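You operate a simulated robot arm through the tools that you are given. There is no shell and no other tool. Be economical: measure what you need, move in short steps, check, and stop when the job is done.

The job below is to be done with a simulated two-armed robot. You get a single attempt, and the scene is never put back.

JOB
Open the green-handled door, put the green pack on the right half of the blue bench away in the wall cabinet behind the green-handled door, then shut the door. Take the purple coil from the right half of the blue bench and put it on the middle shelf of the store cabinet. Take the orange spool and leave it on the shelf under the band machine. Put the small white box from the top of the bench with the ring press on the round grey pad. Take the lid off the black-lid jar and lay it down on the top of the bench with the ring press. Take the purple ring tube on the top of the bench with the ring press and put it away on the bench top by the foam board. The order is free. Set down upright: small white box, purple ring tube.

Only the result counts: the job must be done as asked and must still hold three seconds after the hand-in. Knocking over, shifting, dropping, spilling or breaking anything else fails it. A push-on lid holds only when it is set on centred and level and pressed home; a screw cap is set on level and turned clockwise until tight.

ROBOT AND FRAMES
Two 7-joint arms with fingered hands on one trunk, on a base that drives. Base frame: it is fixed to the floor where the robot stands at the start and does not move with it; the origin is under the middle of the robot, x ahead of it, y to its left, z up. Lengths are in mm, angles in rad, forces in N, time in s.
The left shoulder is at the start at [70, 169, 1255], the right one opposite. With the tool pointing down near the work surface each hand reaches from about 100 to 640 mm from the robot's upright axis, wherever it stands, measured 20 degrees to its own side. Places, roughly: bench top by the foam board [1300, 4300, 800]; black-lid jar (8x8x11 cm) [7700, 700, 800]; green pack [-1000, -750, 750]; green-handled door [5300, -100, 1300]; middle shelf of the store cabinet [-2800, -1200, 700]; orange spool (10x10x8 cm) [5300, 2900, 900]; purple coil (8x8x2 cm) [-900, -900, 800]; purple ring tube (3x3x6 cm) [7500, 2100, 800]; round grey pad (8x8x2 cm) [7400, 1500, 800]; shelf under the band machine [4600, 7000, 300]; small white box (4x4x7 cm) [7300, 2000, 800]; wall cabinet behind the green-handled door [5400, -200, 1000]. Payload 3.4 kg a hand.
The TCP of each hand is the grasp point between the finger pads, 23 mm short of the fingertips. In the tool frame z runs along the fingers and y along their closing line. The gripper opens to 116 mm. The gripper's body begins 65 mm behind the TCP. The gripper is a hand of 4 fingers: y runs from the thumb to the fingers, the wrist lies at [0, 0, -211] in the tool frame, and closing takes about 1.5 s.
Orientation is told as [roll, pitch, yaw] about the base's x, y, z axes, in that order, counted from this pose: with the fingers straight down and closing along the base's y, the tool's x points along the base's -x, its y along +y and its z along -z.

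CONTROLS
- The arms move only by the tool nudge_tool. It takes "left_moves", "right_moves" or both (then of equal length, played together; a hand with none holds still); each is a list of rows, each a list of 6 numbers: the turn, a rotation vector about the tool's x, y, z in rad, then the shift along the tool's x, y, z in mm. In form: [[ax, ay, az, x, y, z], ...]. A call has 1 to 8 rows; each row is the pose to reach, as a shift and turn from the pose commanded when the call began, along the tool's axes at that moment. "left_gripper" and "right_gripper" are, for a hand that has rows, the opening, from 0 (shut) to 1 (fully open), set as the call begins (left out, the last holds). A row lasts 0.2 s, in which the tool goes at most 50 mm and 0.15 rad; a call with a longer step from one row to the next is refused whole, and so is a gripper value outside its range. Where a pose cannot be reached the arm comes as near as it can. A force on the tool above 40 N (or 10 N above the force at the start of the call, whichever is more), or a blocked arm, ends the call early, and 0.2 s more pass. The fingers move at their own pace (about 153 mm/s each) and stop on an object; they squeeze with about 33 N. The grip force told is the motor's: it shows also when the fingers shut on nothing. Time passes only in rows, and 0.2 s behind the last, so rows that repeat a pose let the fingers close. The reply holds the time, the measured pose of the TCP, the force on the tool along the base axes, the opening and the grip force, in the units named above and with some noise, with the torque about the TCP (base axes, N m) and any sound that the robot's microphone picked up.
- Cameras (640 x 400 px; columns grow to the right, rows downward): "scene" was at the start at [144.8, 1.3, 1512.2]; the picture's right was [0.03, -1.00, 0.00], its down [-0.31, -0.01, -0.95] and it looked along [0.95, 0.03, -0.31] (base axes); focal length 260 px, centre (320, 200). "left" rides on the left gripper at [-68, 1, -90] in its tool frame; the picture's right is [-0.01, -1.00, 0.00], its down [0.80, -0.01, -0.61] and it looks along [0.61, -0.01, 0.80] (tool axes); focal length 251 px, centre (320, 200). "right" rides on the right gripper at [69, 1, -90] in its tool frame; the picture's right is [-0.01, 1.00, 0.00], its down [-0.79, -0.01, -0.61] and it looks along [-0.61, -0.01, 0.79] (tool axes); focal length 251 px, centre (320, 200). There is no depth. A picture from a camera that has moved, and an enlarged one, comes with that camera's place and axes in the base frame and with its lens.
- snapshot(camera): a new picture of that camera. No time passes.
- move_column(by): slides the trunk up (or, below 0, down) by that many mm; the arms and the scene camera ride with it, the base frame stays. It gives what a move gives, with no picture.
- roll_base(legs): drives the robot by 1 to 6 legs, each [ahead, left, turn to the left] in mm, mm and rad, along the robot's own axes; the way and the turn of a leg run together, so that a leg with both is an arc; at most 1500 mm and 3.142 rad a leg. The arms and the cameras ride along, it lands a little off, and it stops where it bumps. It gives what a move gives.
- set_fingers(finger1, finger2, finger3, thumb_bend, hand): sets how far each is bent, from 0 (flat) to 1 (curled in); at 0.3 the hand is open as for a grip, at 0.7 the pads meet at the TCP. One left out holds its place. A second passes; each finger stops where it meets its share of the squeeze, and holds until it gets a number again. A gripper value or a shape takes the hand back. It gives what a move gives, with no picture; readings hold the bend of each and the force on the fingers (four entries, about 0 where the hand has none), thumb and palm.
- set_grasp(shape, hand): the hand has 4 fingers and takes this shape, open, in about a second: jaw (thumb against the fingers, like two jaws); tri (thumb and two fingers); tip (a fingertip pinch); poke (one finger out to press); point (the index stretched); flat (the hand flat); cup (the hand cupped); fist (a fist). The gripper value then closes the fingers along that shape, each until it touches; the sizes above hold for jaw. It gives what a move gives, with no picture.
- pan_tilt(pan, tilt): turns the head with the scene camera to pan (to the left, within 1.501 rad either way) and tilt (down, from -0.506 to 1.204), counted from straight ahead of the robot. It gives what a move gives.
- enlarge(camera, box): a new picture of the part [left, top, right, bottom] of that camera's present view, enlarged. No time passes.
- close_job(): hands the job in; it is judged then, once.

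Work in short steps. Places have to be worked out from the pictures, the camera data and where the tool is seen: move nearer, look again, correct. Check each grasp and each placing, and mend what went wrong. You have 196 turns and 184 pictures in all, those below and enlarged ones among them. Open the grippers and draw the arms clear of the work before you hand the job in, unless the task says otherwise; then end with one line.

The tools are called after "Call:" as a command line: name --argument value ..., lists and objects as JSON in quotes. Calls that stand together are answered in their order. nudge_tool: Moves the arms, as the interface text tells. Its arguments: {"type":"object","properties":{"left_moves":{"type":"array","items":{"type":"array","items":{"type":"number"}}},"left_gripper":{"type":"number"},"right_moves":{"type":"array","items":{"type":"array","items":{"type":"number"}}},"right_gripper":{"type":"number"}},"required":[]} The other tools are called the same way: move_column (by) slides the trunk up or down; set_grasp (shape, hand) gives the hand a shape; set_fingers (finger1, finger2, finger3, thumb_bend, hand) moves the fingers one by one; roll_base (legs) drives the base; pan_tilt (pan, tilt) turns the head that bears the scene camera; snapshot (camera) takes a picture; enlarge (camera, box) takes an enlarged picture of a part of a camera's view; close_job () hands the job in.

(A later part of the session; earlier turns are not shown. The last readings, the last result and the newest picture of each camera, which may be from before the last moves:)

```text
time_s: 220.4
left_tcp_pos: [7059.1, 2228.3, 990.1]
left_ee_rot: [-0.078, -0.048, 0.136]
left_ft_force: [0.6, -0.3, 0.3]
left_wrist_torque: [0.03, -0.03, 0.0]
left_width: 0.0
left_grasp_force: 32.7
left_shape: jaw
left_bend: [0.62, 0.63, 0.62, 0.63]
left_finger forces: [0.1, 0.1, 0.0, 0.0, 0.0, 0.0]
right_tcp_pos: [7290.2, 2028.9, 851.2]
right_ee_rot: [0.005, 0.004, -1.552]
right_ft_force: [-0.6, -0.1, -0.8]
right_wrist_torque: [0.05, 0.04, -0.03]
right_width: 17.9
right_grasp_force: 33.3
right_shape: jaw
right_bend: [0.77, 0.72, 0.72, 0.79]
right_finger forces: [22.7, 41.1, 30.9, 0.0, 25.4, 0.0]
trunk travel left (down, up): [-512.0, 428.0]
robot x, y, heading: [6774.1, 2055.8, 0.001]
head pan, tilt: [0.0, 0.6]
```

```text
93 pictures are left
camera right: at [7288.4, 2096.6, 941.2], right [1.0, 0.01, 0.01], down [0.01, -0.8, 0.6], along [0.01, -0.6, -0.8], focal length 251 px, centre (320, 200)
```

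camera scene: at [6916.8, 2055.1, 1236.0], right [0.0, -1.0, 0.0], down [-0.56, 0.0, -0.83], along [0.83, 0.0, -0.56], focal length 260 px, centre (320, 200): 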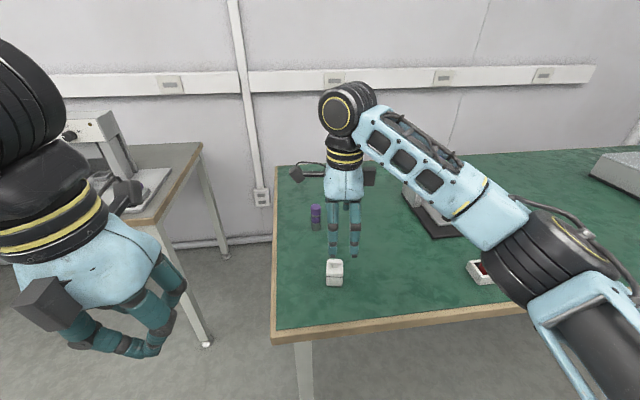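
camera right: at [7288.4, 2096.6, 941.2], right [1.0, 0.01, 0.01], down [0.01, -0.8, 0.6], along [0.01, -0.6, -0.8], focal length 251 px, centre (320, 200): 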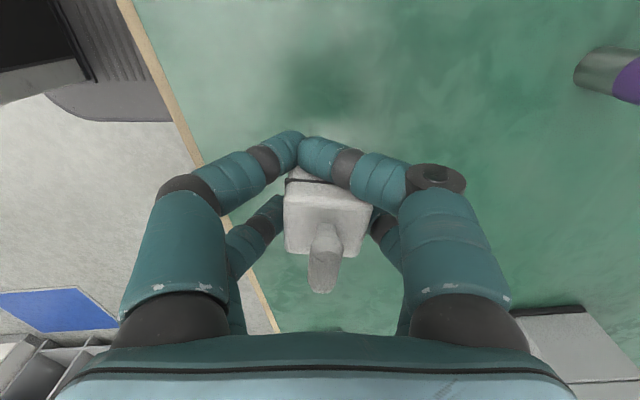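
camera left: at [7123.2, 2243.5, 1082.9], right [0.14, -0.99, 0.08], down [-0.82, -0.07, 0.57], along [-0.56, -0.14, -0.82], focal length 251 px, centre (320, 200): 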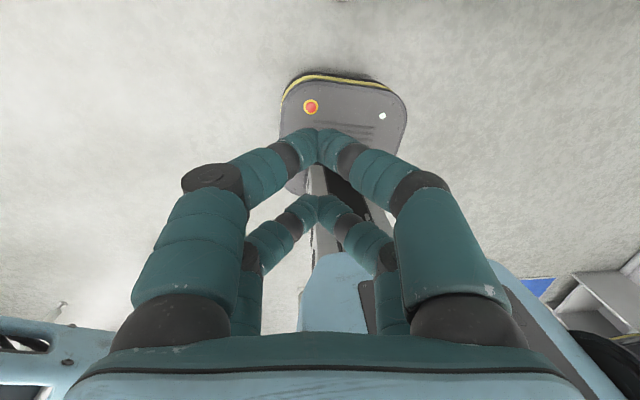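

Box is held upright. Raise it, roll right to the pad and look.

Call:
nudge_tool --right_moves '[[0, 0, 0, 0, 0, -30], [0, 0, 0, 0, 0, -60]]'

Call:
roll_base --legs '[[0, -540, 0]]'

Call:
snapshot --camera "right"

Call:
snapshot --camera "scene"

```text
time_s: 221.0
left_tcp_pos: [7059.6, 2227.7, 989.7]
left_ee_rot: [-0.08, -0.048, 0.137]
left_ft_force: [0.2, 0.5, 0.6]
left_wrist_torque: [0.0, -0.03, -0.01]
left_width: 0.1
left_grasp_force: 33.2
left_shape: jaw
left_bend: [0.62, 0.63, 0.62, 0.63]
left_finger forces: [0.0, 0.0, 0.0, 0.0, 0.0, 0.1]
right_tcp_pos: [7290.3, 2029.9, 910.0]
right_ee_rot: [0.004, 0.005, -1.552]
right_ft_force: [-0.4, 0.6, -0.8]
right_wrist_torque: [0.01, -0.01, 0.03]
right_width: 18.0
right_grasp_force: 33.1
right_shape: jaw
right_bend: [0.77, 0.72, 0.72, 0.79]
right_finger forces: [20.8, 41.0, 30.9, 0.1, 25.0, 0.0]
trunk travel left (down, up): [-512.0, 428.0]
robot x, y, heading: [6778.2, 2059.5, 0.004]
head pan, tilt: [0.0, 0.6]
```

```text
time_s: 224.1
left_tcp_pos: [7061.9, 1679.0, 989.6]
left_ee_rot: [-0.077, -0.047, 0.141]
left_ft_force: [-1.2, 0.4, -0.8]
left_wrist_torque: [0.0, 0.0, 0.01]
left_width: 0.0
left_grasp_force: 33.1
left_shape: jaw
left_bend: [0.62, 0.63, 0.62, 0.63]
left_finger forces: [0.0, 0.1, 0.1, 0.0, 0.1, 0.0]
right_tcp_pos: [7292.6, 1482.4, 911.5]
right_ee_rot: [0.006, 0.005, -1.548]
right_ft_force: [0.1, 0.5, -0.4]
right_wrist_torque: [-0.02, 0.01, 0.03]
right_width: 18.2
right_grasp_force: 32.1
right_shape: jaw
right_bend: [0.77, 0.72, 0.72, 0.79]
right_finger forces: [20.8, 40.9, 30.9, 0.0, 25.1, 0.0]
trunk travel left (down, up): [-512.0, 428.0]
robot x, y, heading: [6782.1, 1503.6, 0.009]
head pan, tilt: [0.0, 0.6]
```

```text
92 pictures are left
camera right: at [7290.1, 1550.3, 1001.2], right [1.0, 0.02, 0.01], down [0.01, -0.8, 0.6], along [0.01, -0.6, -0.8], focal length 251 px, centre (320, 200)
```

right: 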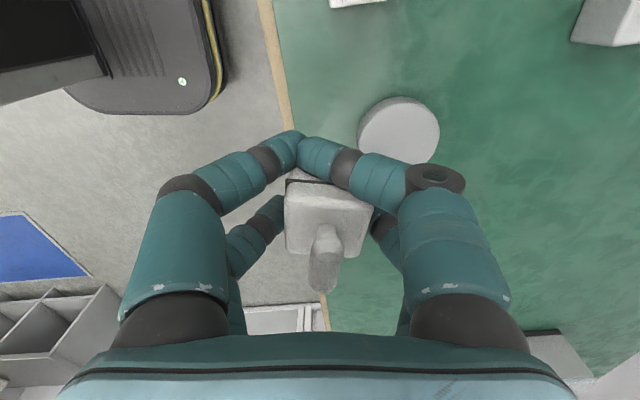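

```text
91 pictures are left
camera scene: at [6919.4, 1506.5, 1235.9], right [0.01, -1.0, 0.0], down [-0.57, 0.0, -0.82], along [0.82, 0.01, -0.57], focal length 260 px, centre (320, 200)
```

scene: 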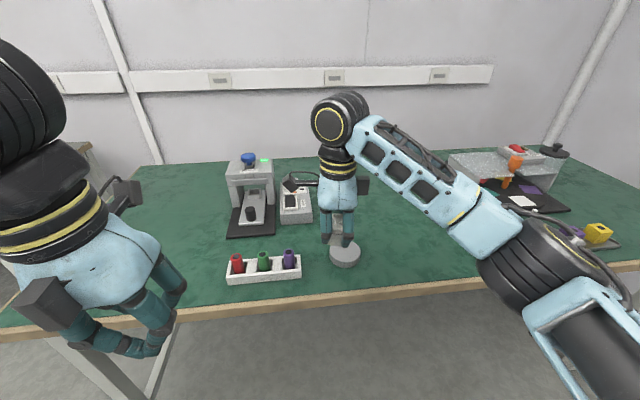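

Pad centre ≈ (7369,1459), top z ≈ 770. Move over it and descend near it.

Call:
nudge_tool --right_moves '[[0, 0, 0, -12, 37, 0], [0, 0, 0, -23, 74, 0], [0, 0, 0, -23, 74, 40], [0, 0, 0, -23, 74, 75], [0, 0, 0, -23, 74, 75]]'

Call:
snapshot --camera "right"

Call:
enlarge --camera "scene" --box '[270, 180, 430, 280]'

```text
time_s: 225.3
left_tcp_pos: [7061.0, 1680.5, 989.8]
left_ee_rot: [-0.078, -0.045, 0.14]
left_ft_force: [-0.2, 0.2, 0.3]
left_wrist_torque: [0.0, -0.01, 0.01]
left_width: 0.1
left_grasp_force: 33.1
left_shape: jaw
left_bend: [0.62, 0.63, 0.62, 0.63]
left_finger forces: [0.0, 0.0, 0.0, 0.0, 0.1, 0.0]
right_tcp_pos: [7368.4, 1461.4, 835.0]
right_ee_rot: [0.004, 0.005, -1.546]
right_ft_force: [-0.1, 0.5, 0.0]
right_wrist_torque: [0.0, 0.03, -0.01]
right_width: 17.4
right_grasp_force: 33.1
right_shape: jaw
right_bend: [0.77, 0.72, 0.72, 0.79]
right_finger forces: [0.6, 40.4, 31.2, 0.0, 24.6, 0.1]
trunk travel left (down, up): [-512.0, 428.0]
robot x, y, heading: [6777.6, 1507.1, 0.007]
head pan, tilt: [0.0, 0.6]
```

```text
90 pictures are left
camera right: at [7365.7, 1530.1, 925.2], right [1.0, 0.02, 0.01], down [0.01, -0.8, 0.6], along [0.01, -0.6, -0.8], focal length 251 px, centre (320, 200)
```

right: 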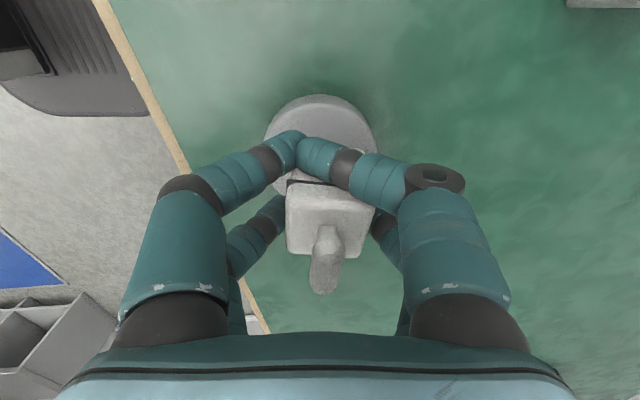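

```text
4.00 times, centred on (350, 230) of scene
camera zoom: at [6919.1, 1506.8, 1236.0], right [0.01, -1.0, 0.0], down [-0.56, 0.0, -0.83], along [0.83, 0.01, -0.56], focal length 1040 px, centre (200, 80)
```

zoom: 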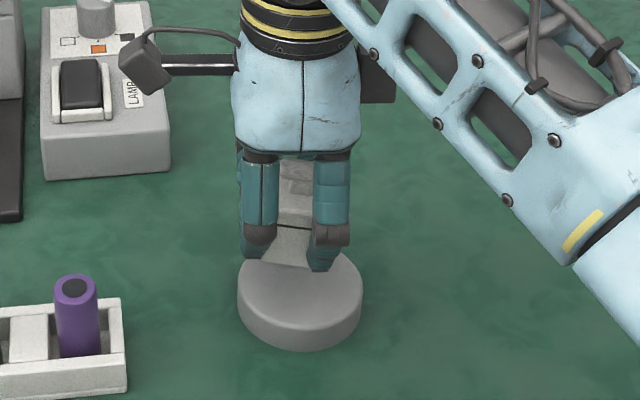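

Aligned with the pad. Lower gently to contact.

Call:
nudge_tool --right_moves '[[0, 0, 0, -2, 0, 10], [0, 0, 0, -2, 0, 16], [0, 0, 0, -2, 0, 20], [0, 0, 0, -2, 0, 24], [0, 0, 0, -2, 0, 27], [0, 0, 0, -2, 0, 30], [0, 0, 0, -2, 0, 33]]'

Call:
snapshot --camera "right"

Call:
enlarge --camera "scene" --box '[270, 180, 430, 280]'

```text
time_s: 226.9
left_tcp_pos: [7057.0, 1681.7, 991.8]
left_ee_rot: [-0.08, -0.048, 0.142]
left_ft_force: [0.2, -0.7, 0.4]
left_wrist_torque: [-0.03, 0.01, 0.02]
left_width: 0.2
left_grasp_force: 32.9
left_shape: jaw
left_bend: [0.62, 0.63, 0.62, 0.63]
left_finger forces: [0.0, 0.0, 0.1, 0.0, 0.0, 0.0]
right_tcp_pos: [7365.5, 1461.2, 809.0]
right_ee_rot: [0.014, 0.005, -1.545]
right_ft_force: [6.8, 3.5, 39.1]
right_wrist_torque: [-0.85, -0.2, 0.11]
right_width: 17.8
right_grasp_force: 32.8
right_shape: jaw
right_bend: [0.78, 0.72, 0.74, 0.79]
right_finger forces: [6.8, 44.2, 35.8, 0.1, 0.1, 0.2]
trunk travel left (down, up): [-512.0, 428.0]
robot x, y, heading: [6779.9, 1507.5, 0.006]
head pan, tilt: [0.0, 0.6]
```

```text
88 pictures are left
camera right: at [7361.8, 1529.0, 899.7], right [1.0, 0.02, 0.01], down [0.01, -0.8, 0.6], along [0.02, -0.6, -0.8], focal length 251 px, centre (320, 200)
```

right: 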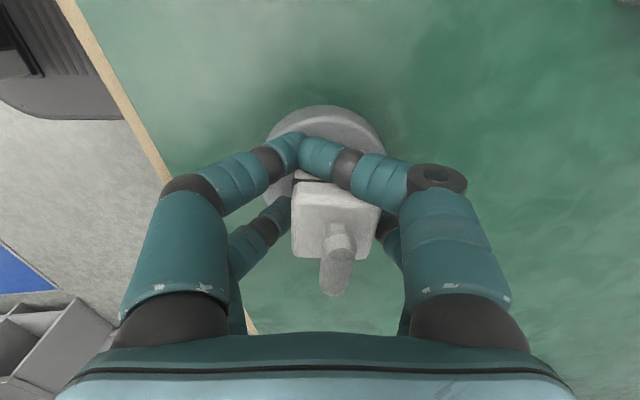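

```text
4.00 times, centred on (350, 230) of scene
camera zoom: at [6914.1, 1508.2, 1237.1], right [0.01, -1.0, 0.0], down [-0.56, 0.0, -0.83], along [0.83, 0.01, -0.56], focal length 1040 px, centre (200, 80)
```

zoom: 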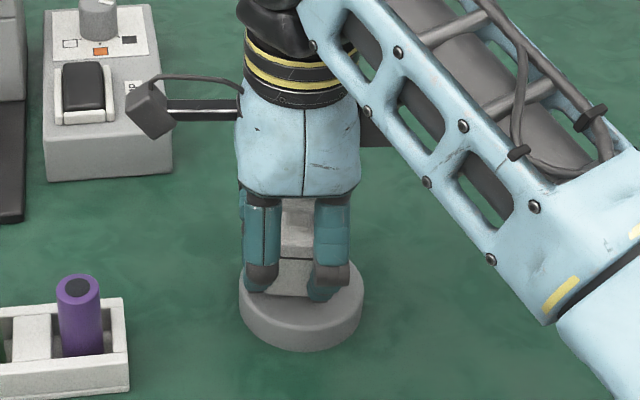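

Contact at the expected height. Relieve a little and open the fingers gradually.

Call:
nudge_tool --right_moves '[[0, 0, 0, 0, 0, -2], [0, 0, 0, 0, 0, -3], [0, 0, 0, 0, 0, -3]]'

Call:
nudge_tool --right_moves '[[0, 0, 0, 0, 0, 0], [0, 0, 0, 0, 0, 0], [0, 0, 0, 0, 0, 0], [0, 0, 0, 0, 0, 0]]' --right_gripper 0.6

Call:
snapshot --camera "right"

```text
time_s: 227.7
left_tcp_pos: [7056.5, 1681.6, 991.4]
left_ee_rot: [-0.08, -0.049, 0.141]
left_ft_force: [-0.7, -0.2, 0.6]
left_wrist_torque: [0.04, -0.02, 0.01]
left_width: 0.0
left_grasp_force: 33.3
left_shape: jaw
left_bend: [0.62, 0.63, 0.62, 0.63]
left_finger forces: [0.1, 0.0, 0.0, 0.0, 0.0, 0.1]
right_tcp_pos: [7365.8, 1461.5, 808.9]
right_ee_rot: [0.011, 0.004, -1.546]
right_ft_force: [8.2, 4.6, 35.1]
right_wrist_torque: [-0.67, -0.31, 0.15]
right_width: 17.3
right_grasp_force: 33.4
right_shape: jaw
right_bend: [0.78, 0.72, 0.74, 0.79]
right_finger forces: [6.0, 43.9, 34.3, 0.0, 0.0, 0.0]
trunk travel left (down, up): [-512.0, 428.0]
robot x, y, heading: [6777.7, 1503.5, 0.009]
head pan, tilt: [0.0, 0.6]
```

```text
time_s: 228.7
left_tcp_pos: [7061.6, 1680.8, 990.1]
left_ee_rot: [-0.077, -0.045, 0.14]
left_ft_force: [0.6, 0.2, -0.7]
left_wrist_torque: [-0.02, 0.0, -0.04]
left_width: 0.0
left_grasp_force: 33.0
left_shape: jaw
left_bend: [0.62, 0.63, 0.62, 0.63]
left_finger forces: [0.1, 0.1, 0.1, 0.0, 0.1, 0.0]
right_tcp_pos: [7366.7, 1458.4, 806.1]
right_ee_rot: [0.004, 0.003, -1.547]
right_ft_force: [0.9, 0.2, -0.4]
right_wrist_torque: [-0.01, 0.02, 0.0]
right_width: 69.2
right_grasp_force: 0.1
right_shape: jaw
right_bend: [0.71, 0.71, 0.71, 0.72]
right_finger forces: [0.2, 0.0, 0.0, 0.0, 0.0, 0.1]
trunk travel left (down, up): [-512.0, 428.0]
robot x, y, heading: [6780.0, 1508.2, 0.008]
head pan, tilt: [0.0, 0.6]
```

```text
86 pictures are left
camera right: at [7365.2, 1527.3, 896.3], right [1.0, 0.01, 0.0], down [0.01, -0.8, 0.6], along [0.01, -0.6, -0.8], focal length 251 px, centre (320, 200)
```

right: 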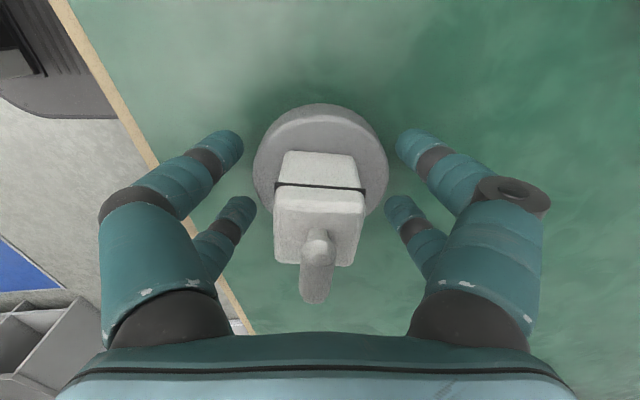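

Box stands on the pad. Rise and roll right towards the jar.

Call:
nudge_tool --right_moves '[[0, 0, 0, 0, 0, -40], [0, 0, 0, 0, 0, -85], [0, 0, 0, 0, 0, -130], [0, 0, 0, 0, 0, -175], [0, 0, 0, 0, 0, -200], [0, 0, 0, 0, -40, -200], [0, 0, 0, 0, -80, -200], [0, 0, 0, 0, -120, -200]]'

Call:
snapshot --camera "scene"

Call:
roll_base --legs '[[0, -500, 0]]'

Call:
pan_tilt --pan -0.2 --tilt 0.5

Call:
snapshot --camera "scene"

```text
time_s: 230.5
left_tcp_pos: [7061.2, 1680.0, 990.9]
left_ee_rot: [-0.079, -0.046, 0.139]
left_ft_force: [-0.4, 0.3, 1.1]
left_wrist_torque: [0.01, 0.01, -0.01]
left_width: 0.1
left_grasp_force: 33.3
left_shape: jaw
left_bend: [0.62, 0.63, 0.62, 0.63]
left_finger forces: [0.0, 0.0, 0.0, 0.0, 0.0, 0.0]
right_tcp_pos: [7336.5, 1482.3, 1031.6]
right_ee_rot: [0.005, 0.003, -1.546]
right_ft_force: [0.8, 0.2, -0.3]
right_wrist_torque: [-0.01, 0.0, 0.0]
right_width: 69.1
right_grasp_force: 0.0
right_shape: jaw
right_bend: [0.71, 0.71, 0.71, 0.72]
right_finger forces: [0.0, 0.0, 0.0, 0.1, 0.1, 0.0]
right hand out of reach, approached as far as the arm can: row 5, 6, 7, 8
trunk travel left (down, up): [-512.0, 428.0]
robot x, y, heading: [6777.4, 1508.0, 0.009]
head pan, tilt: [0.0, 0.6]
```

```text
85 pictures are left
camera scene: at [6919.3, 1507.0, 1235.9], right [0.01, -1.0, 0.0], down [-0.57, 0.0, -0.82], along [0.82, 0.01, -0.57], focal length 260 px, centre (320, 200)
```

scene: 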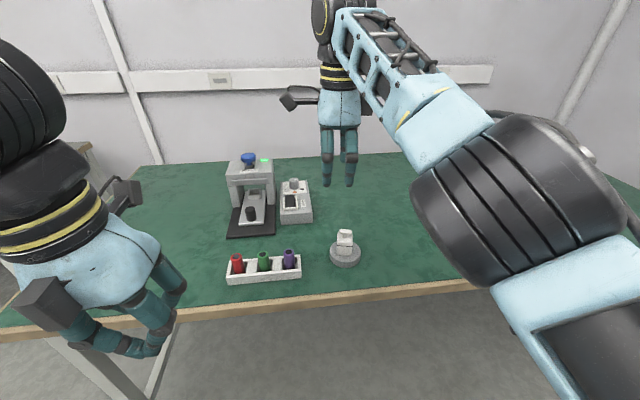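

```text
time_s: 233.5
left_tcp_pos: [7065.2, 1181.7, 991.0]
left_ee_rot: [-0.078, -0.046, 0.153]
left_ft_force: [-0.1, 0.0, 0.7]
left_wrist_torque: [0.03, 0.01, -0.01]
left_width: 0.0
left_grasp_force: 32.8
left_shape: jaw
left_bend: [0.62, 0.63, 0.62, 0.63]
left_finger forces: [0.0, 0.1, 0.1, 0.1, 0.0, 0.0]
right_tcp_pos: [7343.4, 986.8, 1031.3]
right_ee_rot: [0.002, 0.004, -1.533]
right_ft_force: [0.1, -0.2, 0.1]
right_wrist_torque: [0.05, -0.01, 0.03]
right_width: 69.1
right_grasp_force: 0.2
right_shape: jaw
right_bend: [0.71, 0.71, 0.71, 0.72]
right_finger forces: [0.1, 0.0, 0.1, 0.0, 0.1, 0.0]
trunk travel left (down, up): [-512.0, 428.0]
robot x, y, heading: [6783.7, 1003.3, 0.021]
head pan, tilt: [0.0, 0.6]
```

```text
time_s: 234.2
left_tcp_pos: [7065.8, 1180.3, 990.0]
left_ee_rot: [-0.077, -0.045, 0.153]
left_ft_force: [0.4, 0.4, -0.5]
left_wrist_torque: [-0.04, -0.01, 0.03]
left_width: 0.0
left_grasp_force: 33.3
left_shape: jaw
left_bend: [0.62, 0.63, 0.62, 0.63]
left_finger forces: [0.0, 0.0, 0.0, 0.0, 0.0, 0.0]
right_tcp_pos: [7342.5, 986.8, 1030.9]
right_ee_rot: [0.007, 0.005, -1.536]
right_ft_force: [0.4, 0.0, 0.4]
right_wrist_torque: [-0.01, 0.0, 0.0]
right_width: 69.1
right_grasp_force: 0.2
right_shape: jaw
right_bend: [0.71, 0.71, 0.71, 0.72]
right_finger forces: [0.0, 0.1, 0.0, 0.0, 0.0, 0.0]
trunk travel left (down, up): [-512.0, 428.0]
robot x, y, heading: [6785.2, 1007.0, 0.021]
head pan, tilt: [-0.201, 0.499]
```

```text
84 pictures are left
camera scene: at [6926.9, 988.6, 1245.0], right [-0.18, -0.98, 0.0], down [-0.47, 0.09, -0.88], along [0.86, -0.16, -0.48], focal length 260 px, centre (320, 200)
```

scene: 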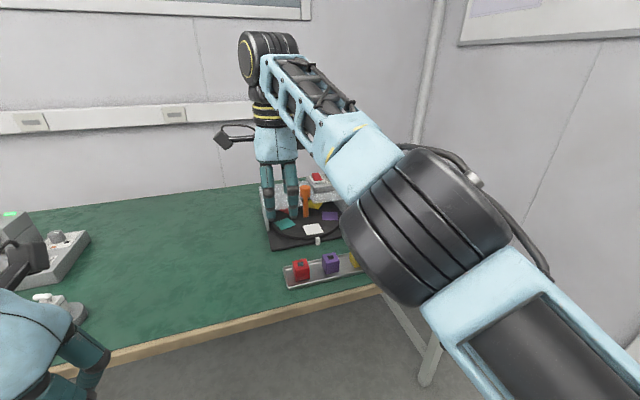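

Rotate the right hand to a lateral grip (yaw 0) and move it aside, then shift over to face the jar.

Call:
nudge_tool --right_moves '[[0, 0, -0.15, -14, 0, 0], [0, 0, -0.3, -28, 0, 0], [0, 0, -0.45, -42, 0, 0], [0, 0, -0.6, -56, 0, 0], [0, 0, -0.75, -70, 0, 0], [0, 0, -0.9, -84, 0, 0], [0, 0, -1.05, -98, 0, 0], [0, 0, -1.2, -112, 0, 0]]'

Call:
nudge_tool --right_moves '[[0, 0, -0.12, 0, 0, 0], [0, 0, -0.24, 0, 0, 0], [0, 0, -0.35, 0, 0, 0]]' --right_gripper 1

Call:
roll_base --legs '[[0, -130, -0.021], [100, 0, 0]]'

Call:
snapshot --camera "scene"

Call:
snapshot --camera "right"

```text
time_s: 236.0
left_tcp_pos: [7065.2, 1182.1, 990.9]
left_ee_rot: [-0.078, -0.047, 0.154]
left_ft_force: [-0.3, 0.3, 0.2]
left_wrist_torque: [0.01, 0.0, 0.02]
left_width: 0.1
left_grasp_force: 32.6
left_shape: jaw
left_bend: [0.62, 0.63, 0.62, 0.63]
left_finger forces: [0.0, 0.1, 0.0, 0.0, 0.0, 0.1]
right_tcp_pos: [7373.8, 881.1, 1038.9]
right_ee_rot: [0.005, -0.001, -0.331]
right_ft_force: [0.3, -0.7, -0.4]
right_wrist_torque: [0.01, 0.0, 0.01]
right_width: 69.3
right_grasp_force: 0.0
right_shape: jaw
right_bend: [0.71, 0.71, 0.71, 0.72]
right_finger forces: [0.0, 0.0, 0.1, 0.0, 0.0, 0.0]
right hand out of reach, approached as far as the arm can: row 1, 2, 3, 4, 5, 6, 7, 8
trunk travel left (down, up): [-512.0, 428.0]
robot x, y, heading: [6787.2, 1005.8, 0.016]
head pan, tilt: [-0.201, 0.499]
```

```text
time_s: 236.8
left_tcp_pos: [7065.2, 1181.4, 991.1]
left_ee_rot: [-0.08, -0.046, 0.153]
left_ft_force: [0.7, 0.4, 0.6]
left_wrist_torque: [0.0, -0.02, -0.01]
left_width: 0.1
left_grasp_force: 33.5
left_shape: jaw
left_bend: [0.62, 0.63, 0.62, 0.63]
left_finger forces: [0.1, 0.0, 0.0, 0.0, 0.1, 0.0]
right_tcp_pos: [7374.3, 881.2, 1038.5]
right_ee_rot: [0.004, -0.004, 0.02]
right_ft_force: [0.3, 0.3, -0.2]
right_wrist_torque: [-0.01, 0.01, 0.0]
right_width: 115.7
right_grasp_force: 0.2
right_shape: jaw
right_bend: [0.3, 0.3, 0.3, 0.3]
right_finger forces: [0.0, 0.0, 0.1, 0.0, 0.0, 0.1]
trunk travel left (down, up): [-512.0, 428.0]
robot x, y, heading: [6786.6, 1007.2, 0.02]
head pan, tilt: [-0.201, 0.499]
```

```text
time_s: 238.8
left_tcp_pos: [7168.9, 1045.2, 990.4]
left_ee_rot: [-0.077, -0.044, 0.135]
left_ft_force: [1.3, 0.6, -0.3]
left_wrist_torque: [-0.01, 0.01, 0.03]
left_width: 0.0
left_grasp_force: 32.6
left_shape: jaw
left_bend: [0.62, 0.63, 0.62, 0.63]
left_finger forces: [0.0, 0.1, 0.0, 0.1, 0.0, 0.1]
right_tcp_pos: [7472.1, 740.0, 1038.1]
right_ee_rot: [0.003, -0.004, 0.0]
right_ft_force: [-0.4, -0.2, 0.4]
right_wrist_torque: [0.01, 0.05, 0.02]
right_width: 116.0
right_grasp_force: 0.2
right_shape: jaw
right_bend: [0.3, 0.3, 0.3, 0.3]
right_finger forces: [0.0, 0.1, 0.0, 0.0, 0.1, 0.1]
trunk travel left (down, up): [-512.0, 428.0]
robot x, y, heading: [6888.2, 874.5, -0.003]
head pan, tilt: [-0.201, 0.499]
```

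```text
83 pictures are left
camera scene: at [7026.9, 854.7, 1245.0], right [-0.2, -0.98, 0.0], down [-0.47, 0.1, -0.88], along [0.86, -0.18, -0.48], focal length 260 px, centre (320, 200)
```

scene: 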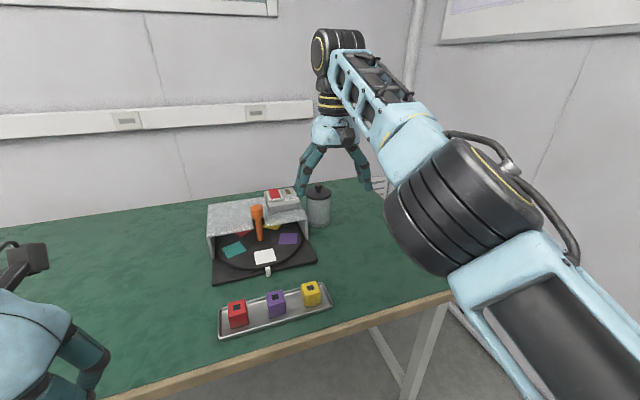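

```text
82 pictures are left
camera right: at [7401.3, 739.4, 1128.6], right [0.01, 1.0, 0.0], down [0.79, -0.01, 0.61], along [0.61, 0.0, -0.79], focal length 251 px, centre (320, 200)
```

right: 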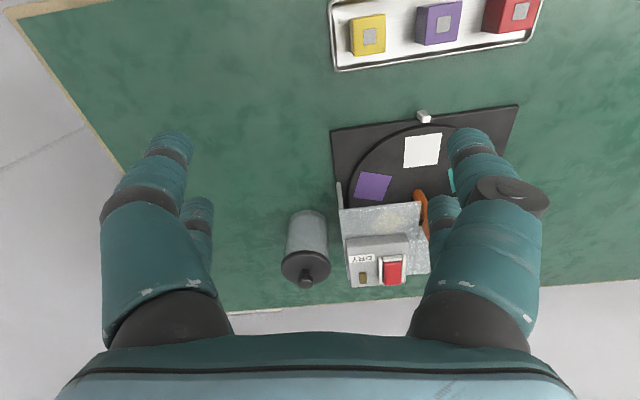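

The jar stands beside the DRY machine; enlarge to see the lid's kind.

Call:
enlarge --camera "scene" --box '[260, 160, 380, 235]'

Call:
enlarge --camera "right" --box '[250, 180, 410, 300]'

```text
5.33 times, centred on (320, 198) of scene
camera zoom: at [7026.9, 854.7, 1245.0], right [-0.2, -0.98, 0.0], down [-0.47, 0.1, -0.88], along [0.86, -0.18, -0.48], focal length 1386 px, centre (320, 213)
```

zoom: 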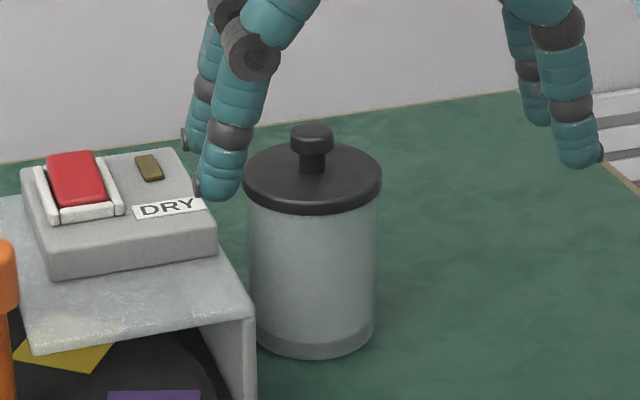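

```text
3.33 times, centred on (330, 240) of right
camera zoom: at [7401.3, 739.4, 1128.6], right [0.01, 1.0, 0.0], down [0.79, -0.01, 0.61], along [0.61, 0.0, -0.79], focal length 838 px, centre (287, 67)
```

zoom: 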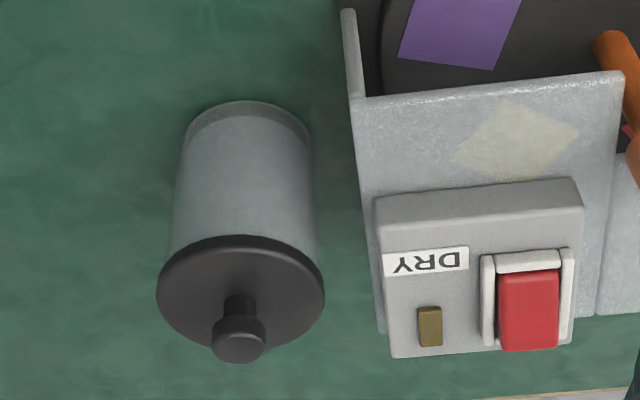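

The jar has a lift-off lid with a knob; knob head ≈ (7722,716,908). Raise the trunk 150 so the torso clears the bench and check the space in front of the torso.

Call:
move_column --by 150

Call:
pan_tilt --pan 0 --tilt 1.2

Call:
snapshot --camera "scene"

Call:
snapshot --camera "left"

```text
time_s: 240.6
left_tcp_pos: [7168.2, 1045.4, 1139.3]
left_ee_rot: [-0.078, -0.045, 0.133]
left_ft_force: [-1.2, 0.0, 0.9]
left_wrist_torque: [-0.02, 0.01, -0.01]
left_width: 0.0
left_grasp_force: 33.1
left_shape: jaw
left_bend: [0.62, 0.63, 0.62, 0.63]
left_finger forces: [0.1, 0.0, 0.0, 0.0, 0.1, 0.1]
right_tcp_pos: [7470.9, 738.6, 1189.5]
right_ee_rot: [0.004, -0.005, -0.001]
right_ft_force: [-0.9, 0.1, -0.3]
right_wrist_torque: [0.0, 0.01, -0.02]
right_width: 115.8
right_grasp_force: 0.1
right_shape: jaw
right_bend: [0.3, 0.3, 0.3, 0.3]
right_finger forces: [0.1, 0.0, 0.1, 0.0, 0.1, 0.1]
trunk travel left (down, up): [-662.0, 278.0]
robot x, y, heading: [6883.6, 875.4, 0.002]
head pan, tilt: [-0.201, 0.499]
```

```text
time_s: 241.7
left_tcp_pos: [7169.1, 1043.9, 1140.5]
left_ee_rot: [-0.078, -0.047, 0.133]
left_ft_force: [-0.1, 0.2, 0.5]
left_wrist_torque: [-0.01, 0.01, -0.02]
left_width: 0.0
left_grasp_force: 33.4
left_shape: jaw
left_bend: [0.62, 0.63, 0.62, 0.63]
left_finger forces: [0.0, 0.0, 0.0, 0.0, 0.1, 0.1]
right_tcp_pos: [7471.8, 739.1, 1188.8]
right_ee_rot: [0.003, -0.006, -0.002]
right_ft_force: [0.3, 0.0, 0.3]
right_wrist_torque: [-0.01, -0.01, -0.02]
right_width: 115.9
right_grasp_force: 0.1
right_shape: jaw
right_bend: [0.3, 0.3, 0.3, 0.3]
right_finger forces: [0.0, 0.1, 0.1, 0.0, 0.1, 0.0]
trunk travel left (down, up): [-662.0, 278.0]
robot x, y, heading: [6884.7, 872.7, -0.003]
head pan, tilt: [0.0, 1.201]
```

```text
79 pictures are left
camera scene: at [6993.3, 872.8, 1341.4], right [0.0, -1.0, 0.0], down [-0.93, 0.0, -0.36], along [0.36, 0.0, -0.93], focal length 260 px, centre (320, 200)
```

scene: 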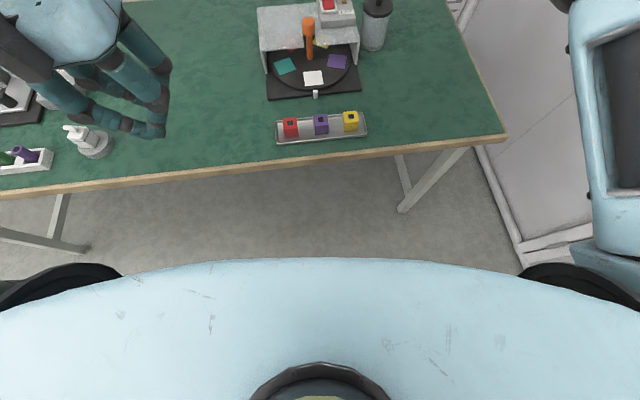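

```text
78 pictures are left
camera left: at [7232.4, 1060.9, 1232.8], right [0.14, -0.99, 0.08], down [-0.82, -0.07, 0.57], along [-0.56, -0.14, -0.82], focal length 251 px, centre (320, 200)
```

left: 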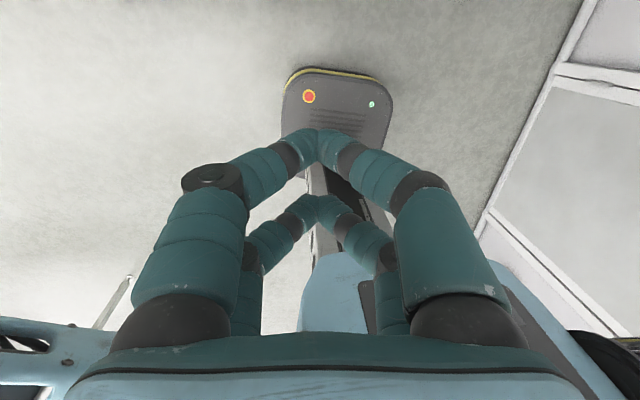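

The bench is slanted; its front edge here is x≈7335, so there's room. Drive forward 215.

Call:
roll_base --legs '[[215, 0, 0]]'

Call:
pan_tilt --pan -0.2 --tilt 0.6

Call:
snapshot --camera "right"

Call:
snapshot --camera "scene"

```text
time_s: 243.3
left_tcp_pos: [7384.9, 1045.8, 1139.2]
left_ee_rot: [-0.079, -0.048, 0.134]
left_ft_force: [0.8, -0.6, 0.5]
left_wrist_torque: [0.0, 0.01, -0.02]
left_width: 0.0
left_grasp_force: 33.1
left_shape: jaw
left_bend: [0.62, 0.63, 0.62, 0.63]
left_finger forces: [0.0, 0.0, 0.0, 0.0, 0.0, 0.0]
right_tcp_pos: [7687.0, 739.7, 1189.9]
right_ee_rot: [0.003, -0.008, -0.003]
right_ft_force: [-0.1, 0.2, -0.5]
right_wrist_torque: [-0.03, -0.03, -0.01]
right_width: 115.8
right_grasp_force: 0.1
right_shape: jaw
right_bend: [0.3, 0.3, 0.3, 0.3]
right_finger forces: [0.1, 0.1, 0.0, 0.1, 0.0, 0.0]
trunk travel left (down, up): [-662.0, 278.0]
robot x, y, heading: [7103.1, 873.0, 0.003]
head pan, tilt: [0.0, 1.201]
```

```text
time_s: 244.3
left_tcp_pos: [7386.0, 1045.3, 1140.2]
left_ee_rot: [-0.08, -0.048, 0.136]
left_ft_force: [0.1, 0.1, -0.9]
left_wrist_torque: [0.04, -0.01, -0.05]
left_width: 0.2
left_grasp_force: 33.0
left_shape: jaw
left_bend: [0.62, 0.63, 0.62, 0.63]
left_finger forces: [0.1, 0.0, 0.0, 0.1, 0.0, 0.0]
right_tcp_pos: [7688.6, 739.4, 1188.7]
right_ee_rot: [0.003, -0.007, -0.003]
right_ft_force: [-0.6, -0.2, 0.9]
right_wrist_torque: [-0.01, 0.01, 0.02]
right_width: 115.9
right_grasp_force: 0.0
right_shape: jaw
right_bend: [0.3, 0.3, 0.3, 0.3]
right_finger forces: [0.0, 0.0, 0.1, 0.0, 0.1, 0.0]
trunk travel left (down, up): [-662.0, 278.0]
robot x, y, heading: [7103.4, 873.1, -0.002]
head pan, tilt: [-0.201, 0.6]
```

```text
77 pictures are left
camera right: at [7617.5, 739.8, 1279.0], right [0.01, 1.0, 0.0], down [0.79, -0.01, 0.61], along [0.61, 0.0, -0.79], focal length 251 px, centre (320, 200)
```

right: 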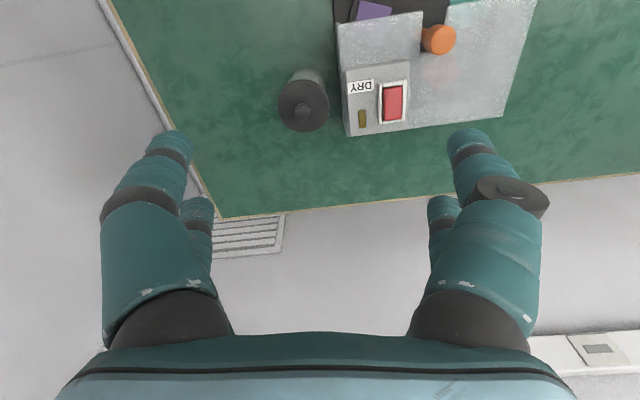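

```text
76 pictures are left
camera scene: at [7240.4, 855.4, 1385.9], right [-0.2, -0.98, 0.0], down [-0.55, 0.11, -0.82], along [0.81, -0.16, -0.57], focal length 260 px, centre (320, 200)
```

scene: 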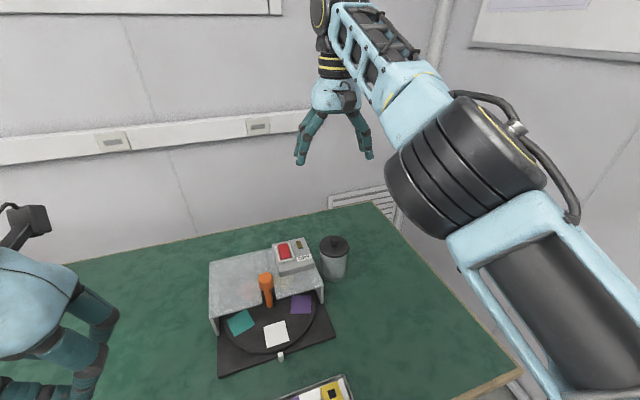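

Knob ≈ (7738,716), lid top ≈ 883. Roll 30 mm nearer and bring the half-open hand above the knob.

Call:
roll_base --legs '[[30, 0, 0]]'

Call:
nudge_tool --right_moves '[[0, 0, 0, -4, -4, 35], [0, 0, 0, -8, -8, 70], [0, 0, 0, -12, -12, 105], [0, 0, 0, -16, -16, 140], [0, 0, 0, -18, -20, 175], [0, 0, 0, -20, -23, 200]]' --right_gripper 0.6

Call:
snapshot --camera "right"

```text
time_s: 245.2
left_tcp_pos: [7410.3, 1044.8, 1142.8]
left_ee_rot: [-0.078, -0.051, 0.135]
left_ft_force: [0.3, -0.3, 1.2]
left_wrist_torque: [-0.02, -0.02, -0.04]
left_width: 0.0
left_grasp_force: 32.9
left_shape: jaw
left_bend: [0.62, 0.63, 0.62, 0.63]
left_finger forces: [0.0, 0.0, 0.0, 0.0, 0.0, 0.0]
right_tcp_pos: [7712.7, 740.1, 1191.8]
right_ee_rot: [0.003, -0.009, -0.001]
right_ft_force: [0.3, 0.6, 0.4]
right_wrist_torque: [0.02, -0.02, -0.04]
right_width: 116.0
right_grasp_force: 0.1
right_shape: jaw
right_bend: [0.3, 0.3, 0.3, 0.3]
right_finger forces: [0.0, 0.0, 0.0, 0.0, 0.1, 0.0]
trunk travel left (down, up): [-662.0, 278.0]
robot x, y, heading: [7129.7, 873.7, -0.004]
head pan, tilt: [-0.201, 0.6]
```

```text
time_s: 246.6
left_tcp_pos: [7416.0, 1043.7, 1139.7]
left_ee_rot: [-0.075, -0.046, 0.136]
left_ft_force: [-0.1, -1.1, 1.0]
left_wrist_torque: [0.04, 0.05, 0.04]
left_width: 0.1
left_grasp_force: 33.6
left_shape: jaw
left_bend: [0.62, 0.63, 0.62, 0.63]
left_finger forces: [0.0, 0.1, 0.0, 0.2, 0.0, 0.0]
right_tcp_pos: [7739.9, 714.6, 989.0]
right_ee_rot: [0.005, -0.005, -0.002]
right_ft_force: [0.0, 0.1, 0.3]
right_wrist_torque: [0.01, 0.0, 0.03]
right_width: 69.6
right_grasp_force: 0.1
right_shape: jaw
right_bend: [0.71, 0.71, 0.71, 0.72]
right_finger forces: [0.0, 0.0, 0.0, 0.0, 0.0, 0.0]
right hand out of reach, approached as far as the arm can: row 1, 2
trunk travel left (down, up): [-662.0, 278.0]
robot x, y, heading: [7134.9, 872.4, 0.002]
head pan, tilt: [-0.201, 0.6]
```

```text
75 pictures are left
camera right: at [7669.7, 714.2, 1077.9], right [0.01, 1.0, 0.01], down [0.79, -0.01, 0.61], along [0.61, 0.0, -0.79], focal length 251 px, centre (320, 200)
```

right: 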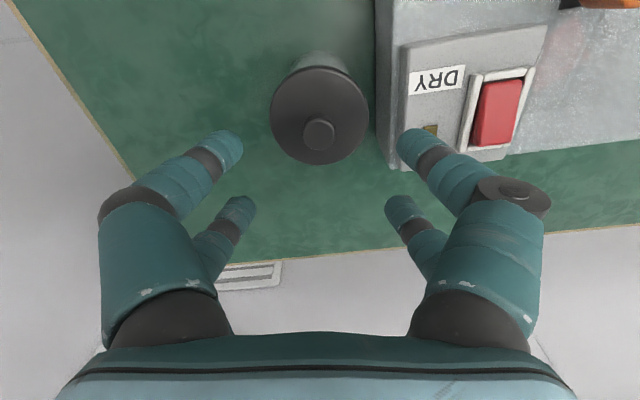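

Centred over the knob. Narrow the opening and descend to the knob.

Call:
nudge_tool --right_moves '[[0, 0, 0, -2, 0, 10], [0, 0, 0, -4, 1, 20], [0, 0, 0, -4, 1, 40], [0, 0, 0, -4, 1, 60], [0, 0, 0, -4, 1, 72], [0, 0, 0, -4, 1, 80]]' --right_gripper 0.4

Call:
snapshot --camera "right"

Call:
enlarge --camera "scene" --box '[240, 150, 420, 290]'

```text
time_s: 248.0
left_tcp_pos: [7414.6, 1046.4, 1140.5]
left_ee_rot: [-0.078, -0.048, 0.133]
left_ft_force: [0.4, -0.2, 0.3]
left_wrist_torque: [0.04, -0.03, 0.0]
left_width: 0.0
left_grasp_force: 33.3
left_shape: jaw
left_bend: [0.62, 0.63, 0.62, 0.63]
left_finger forces: [0.1, 0.0, 0.0, 0.0, 0.0, 0.1]
right_tcp_pos: [7743.9, 719.9, 909.1]
right_ee_rot: [0.004, -0.007, -0.002]
right_ft_force: [-0.7, 0.6, 0.2]
right_wrist_torque: [-0.01, 0.04, 0.03]
right_width: 47.1
right_grasp_force: 0.1
right_shape: jaw
right_bend: [0.73, 0.73, 0.73, 0.77]
right_finger forces: [0.0, 0.0, 0.0, 0.0, 0.1, 0.1]
trunk travel left (down, up): [-662.0, 278.0]
robot x, y, heading: [7139.0, 872.8, 0.001]
head pan, tilt: [-0.201, 0.6]
```

```text
74 pictures are left
camera right: at [7674.0, 719.6, 998.7], right [0.01, 1.0, 0.0], down [0.79, -0.01, 0.61], along [0.61, 0.0, -0.79], focal length 251 px, centre (320, 200)
```

right: 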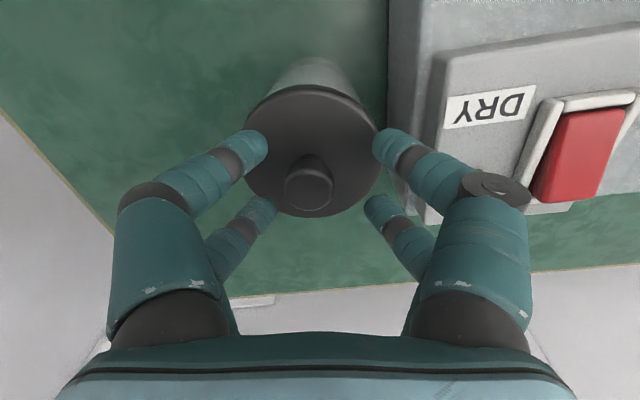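

```text
2.86 times, centred on (330, 220) of scene
camera zoom: at [7270.6, 855.3, 1385.9], right [-0.2, -0.98, 0.0], down [-0.55, 0.11, -0.82], along [0.81, -0.16, -0.57], focal length 743 px, centre (291, 143)
```

zoom: 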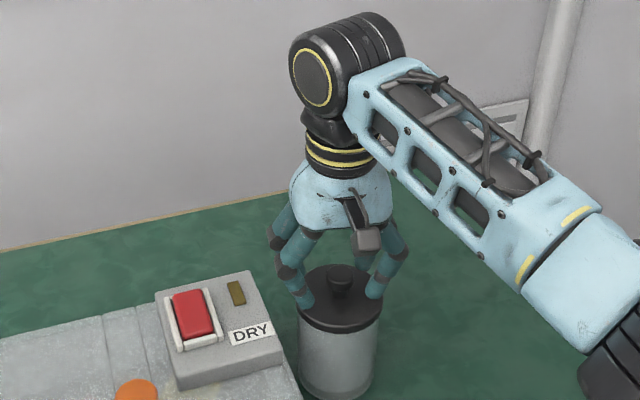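

Knob is ~13 mm further and 7 mm right, head at z≈883. Adjust and go down 19.

Call:
nudge_tool --right_moves '[[0, 0, 0, -7, -4, 0], [0, 0, 0, -13, -7, 0], [0, 0, 0, -13, -7, 10], [0, 0, 0, -13, -7, 19]]'

Call:
snapshot --camera "right"

```text
time_s: 249.0
left_tcp_pos: [7409.7, 1046.5, 1142.4]
left_ee_rot: [-0.082, -0.051, 0.135]
left_ft_force: [-0.4, 0.4, 0.4]
left_wrist_torque: [-0.04, -0.02, 0.0]
left_width: 0.2
left_grasp_force: 33.1
left_shape: jaw
left_bend: [0.62, 0.63, 0.62, 0.63]
left_finger forces: [0.0, 0.1, 0.0, 0.0, 0.0, 0.1]
right_tcp_pos: [7755.5, 712.1, 896.5]
right_ee_rot: [0.005, -0.017, -0.001]
right_ft_force: [9.2, -2.2, 36.1]
right_wrist_torque: [-0.32, 0.35, 0.14]
right_width: 48.7
right_grasp_force: 3.5
right_shape: jaw
right_bend: [0.74, 0.74, 0.73, 0.8]
right_finger forces: [10.1, 4.5, 3.7, 0.0, 20.7, 0.0]
trunk travel left (down, up): [-662.0, 278.0]
robot x, y, heading: [7132.6, 878.1, -0.004]
head pan, tilt: [-0.201, 0.6]
```

```text
72 pictures are left
camera right: at [7683.7, 713.1, 985.1], right [0.01, 1.0, 0.0], down [0.78, -0.01, 0.62], along [0.62, 0.0, -0.78], focal length 251 px, centre (320, 200)
```

right: 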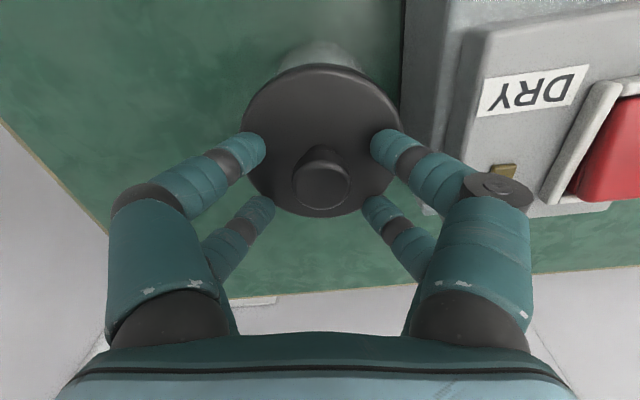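

Tips touch the lid; relieve by 4 mm and close on the knob.

Call:
nudge_tool --right_moves '[[0, 0, 0, 0, 0, -4], [0, 0, 0, 0, 0, -5], [0, 0, 0, 0, 0, -5], [0, 0, 0, 0, 0, -5], [0, 0, 0, 0, 0, -5], [0, 0, 0, 0, 0, -5]]' --right_gripper 0

Call:
snapshot --camera "right"

```text
time_s: 250.4
left_tcp_pos: [7413.6, 1043.8, 1140.8]
left_ee_rot: [-0.077, -0.048, 0.135]
left_ft_force: [0.3, 0.8, 0.4]
left_wrist_torque: [0.01, 0.05, 0.01]
left_width: 0.1
left_grasp_force: 32.6
left_shape: jaw
left_bend: [0.62, 0.63, 0.62, 0.63]
left_finger forces: [0.0, 0.0, 0.1, 0.0, 0.0, 0.0]
right_tcp_pos: [7755.7, 709.8, 895.7]
right_ee_rot: [0.004, -0.006, -0.001]
right_ft_force: [3.0, -9.9, 13.1]
right_wrist_torque: [-0.56, -0.42, -0.1]
right_width: 12.8
right_grasp_force: 32.9
right_shape: jaw
right_bend: [0.75, 0.79, 0.72, 0.79]
right_finger forces: [63.9, 0.0, 46.3, 0.0, 19.5, 0.0]
trunk travel left (down, up): [-662.0, 278.0]
robot x, y, heading: [7131.0, 868.9, 0.002]
head pan, tilt: [-0.201, 0.6]
```

```text
71 pictures are left
camera right: at [7684.7, 710.6, 985.8], right [0.01, 1.0, 0.01], down [0.79, -0.01, 0.61], along [0.61, 0.0, -0.79], focal length 251 px, centre (320, 200)
```

right: 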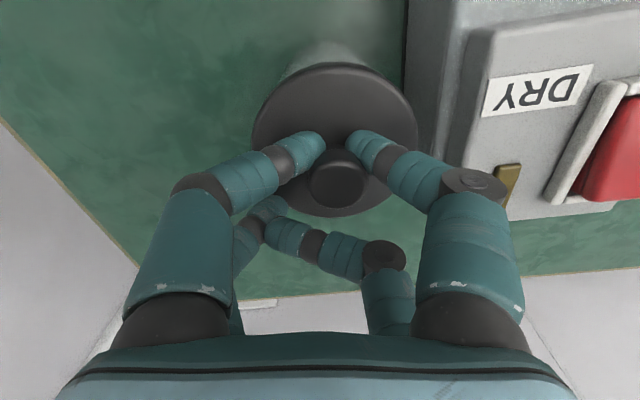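

The front finger pair holds the knob. Try lifting gently.

Call:
nudge_tool --right_moves '[[0, 0, 0, 0, 0, -10], [0, 0, 0, 0, 0, -20], [0, 0, 0, 0, 0, -30], [0, 0, 0, 0, 0, -40]]'

Call:
snapshot --camera "right"

Call:
enlarge --camera "scene" --box '[240, 150, 420, 290]'

```text
time_s: 251.4
left_tcp_pos: [7415.0, 1045.9, 1141.4]
left_ee_rot: [-0.078, -0.047, 0.134]
left_ft_force: [0.3, 0.3, 0.0]
left_wrist_torque: [0.01, 0.0, -0.02]
left_width: 0.1
left_grasp_force: 33.4
left_shape: jaw
left_bend: [0.62, 0.63, 0.62, 0.63]
left_finger forces: [0.0, 0.1, 0.0, 0.1, 0.1, 0.0]
right_tcp_pos: [7755.3, 710.5, 934.7]
right_ee_rot: [0.005, -0.007, -0.002]
right_ft_force: [-0.3, 0.2, 0.7]
right_wrist_torque: [0.01, 0.01, -0.03]
right_width: 10.9
right_grasp_force: 32.9
right_shape: jaw
right_bend: [0.74, 0.78, 0.7, 0.79]
right_finger forces: [76.6, 0.0, 41.3, 0.0, 17.5, 0.1]
trunk travel left (down, up): [-662.0, 278.0]
robot x, y, heading: [7132.6, 873.0, -0.006]
head pan, tilt: [-0.201, 0.6]
heard: snap
```

```text
70 pictures are left
camera right: at [7685.1, 712.1, 1025.0], right [0.01, 1.0, 0.0], down [0.79, -0.01, 0.61], along [0.61, 0.0, -0.79], focal length 251 px, centre (320, 200)
```

right: 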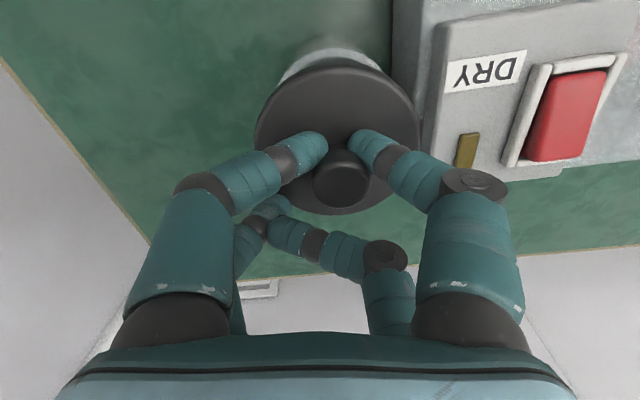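

```text
2.86 times, centred on (330, 220) of scene
camera zoom: at [7270.3, 855.4, 1385.9], right [-0.2, -0.98, 0.0], down [-0.55, 0.11, -0.83], along [0.81, -0.16, -0.56], focal length 743 px, centre (291, 143)
```

zoom: 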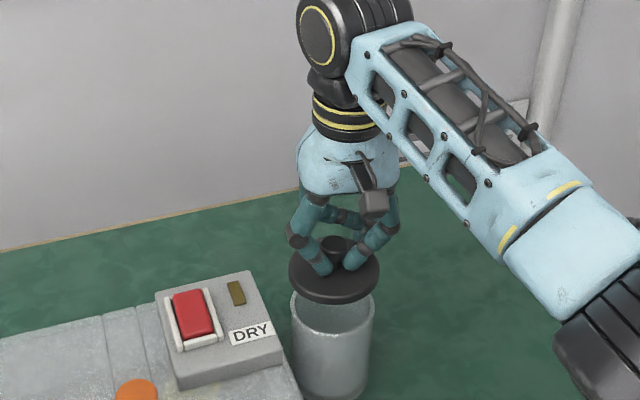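

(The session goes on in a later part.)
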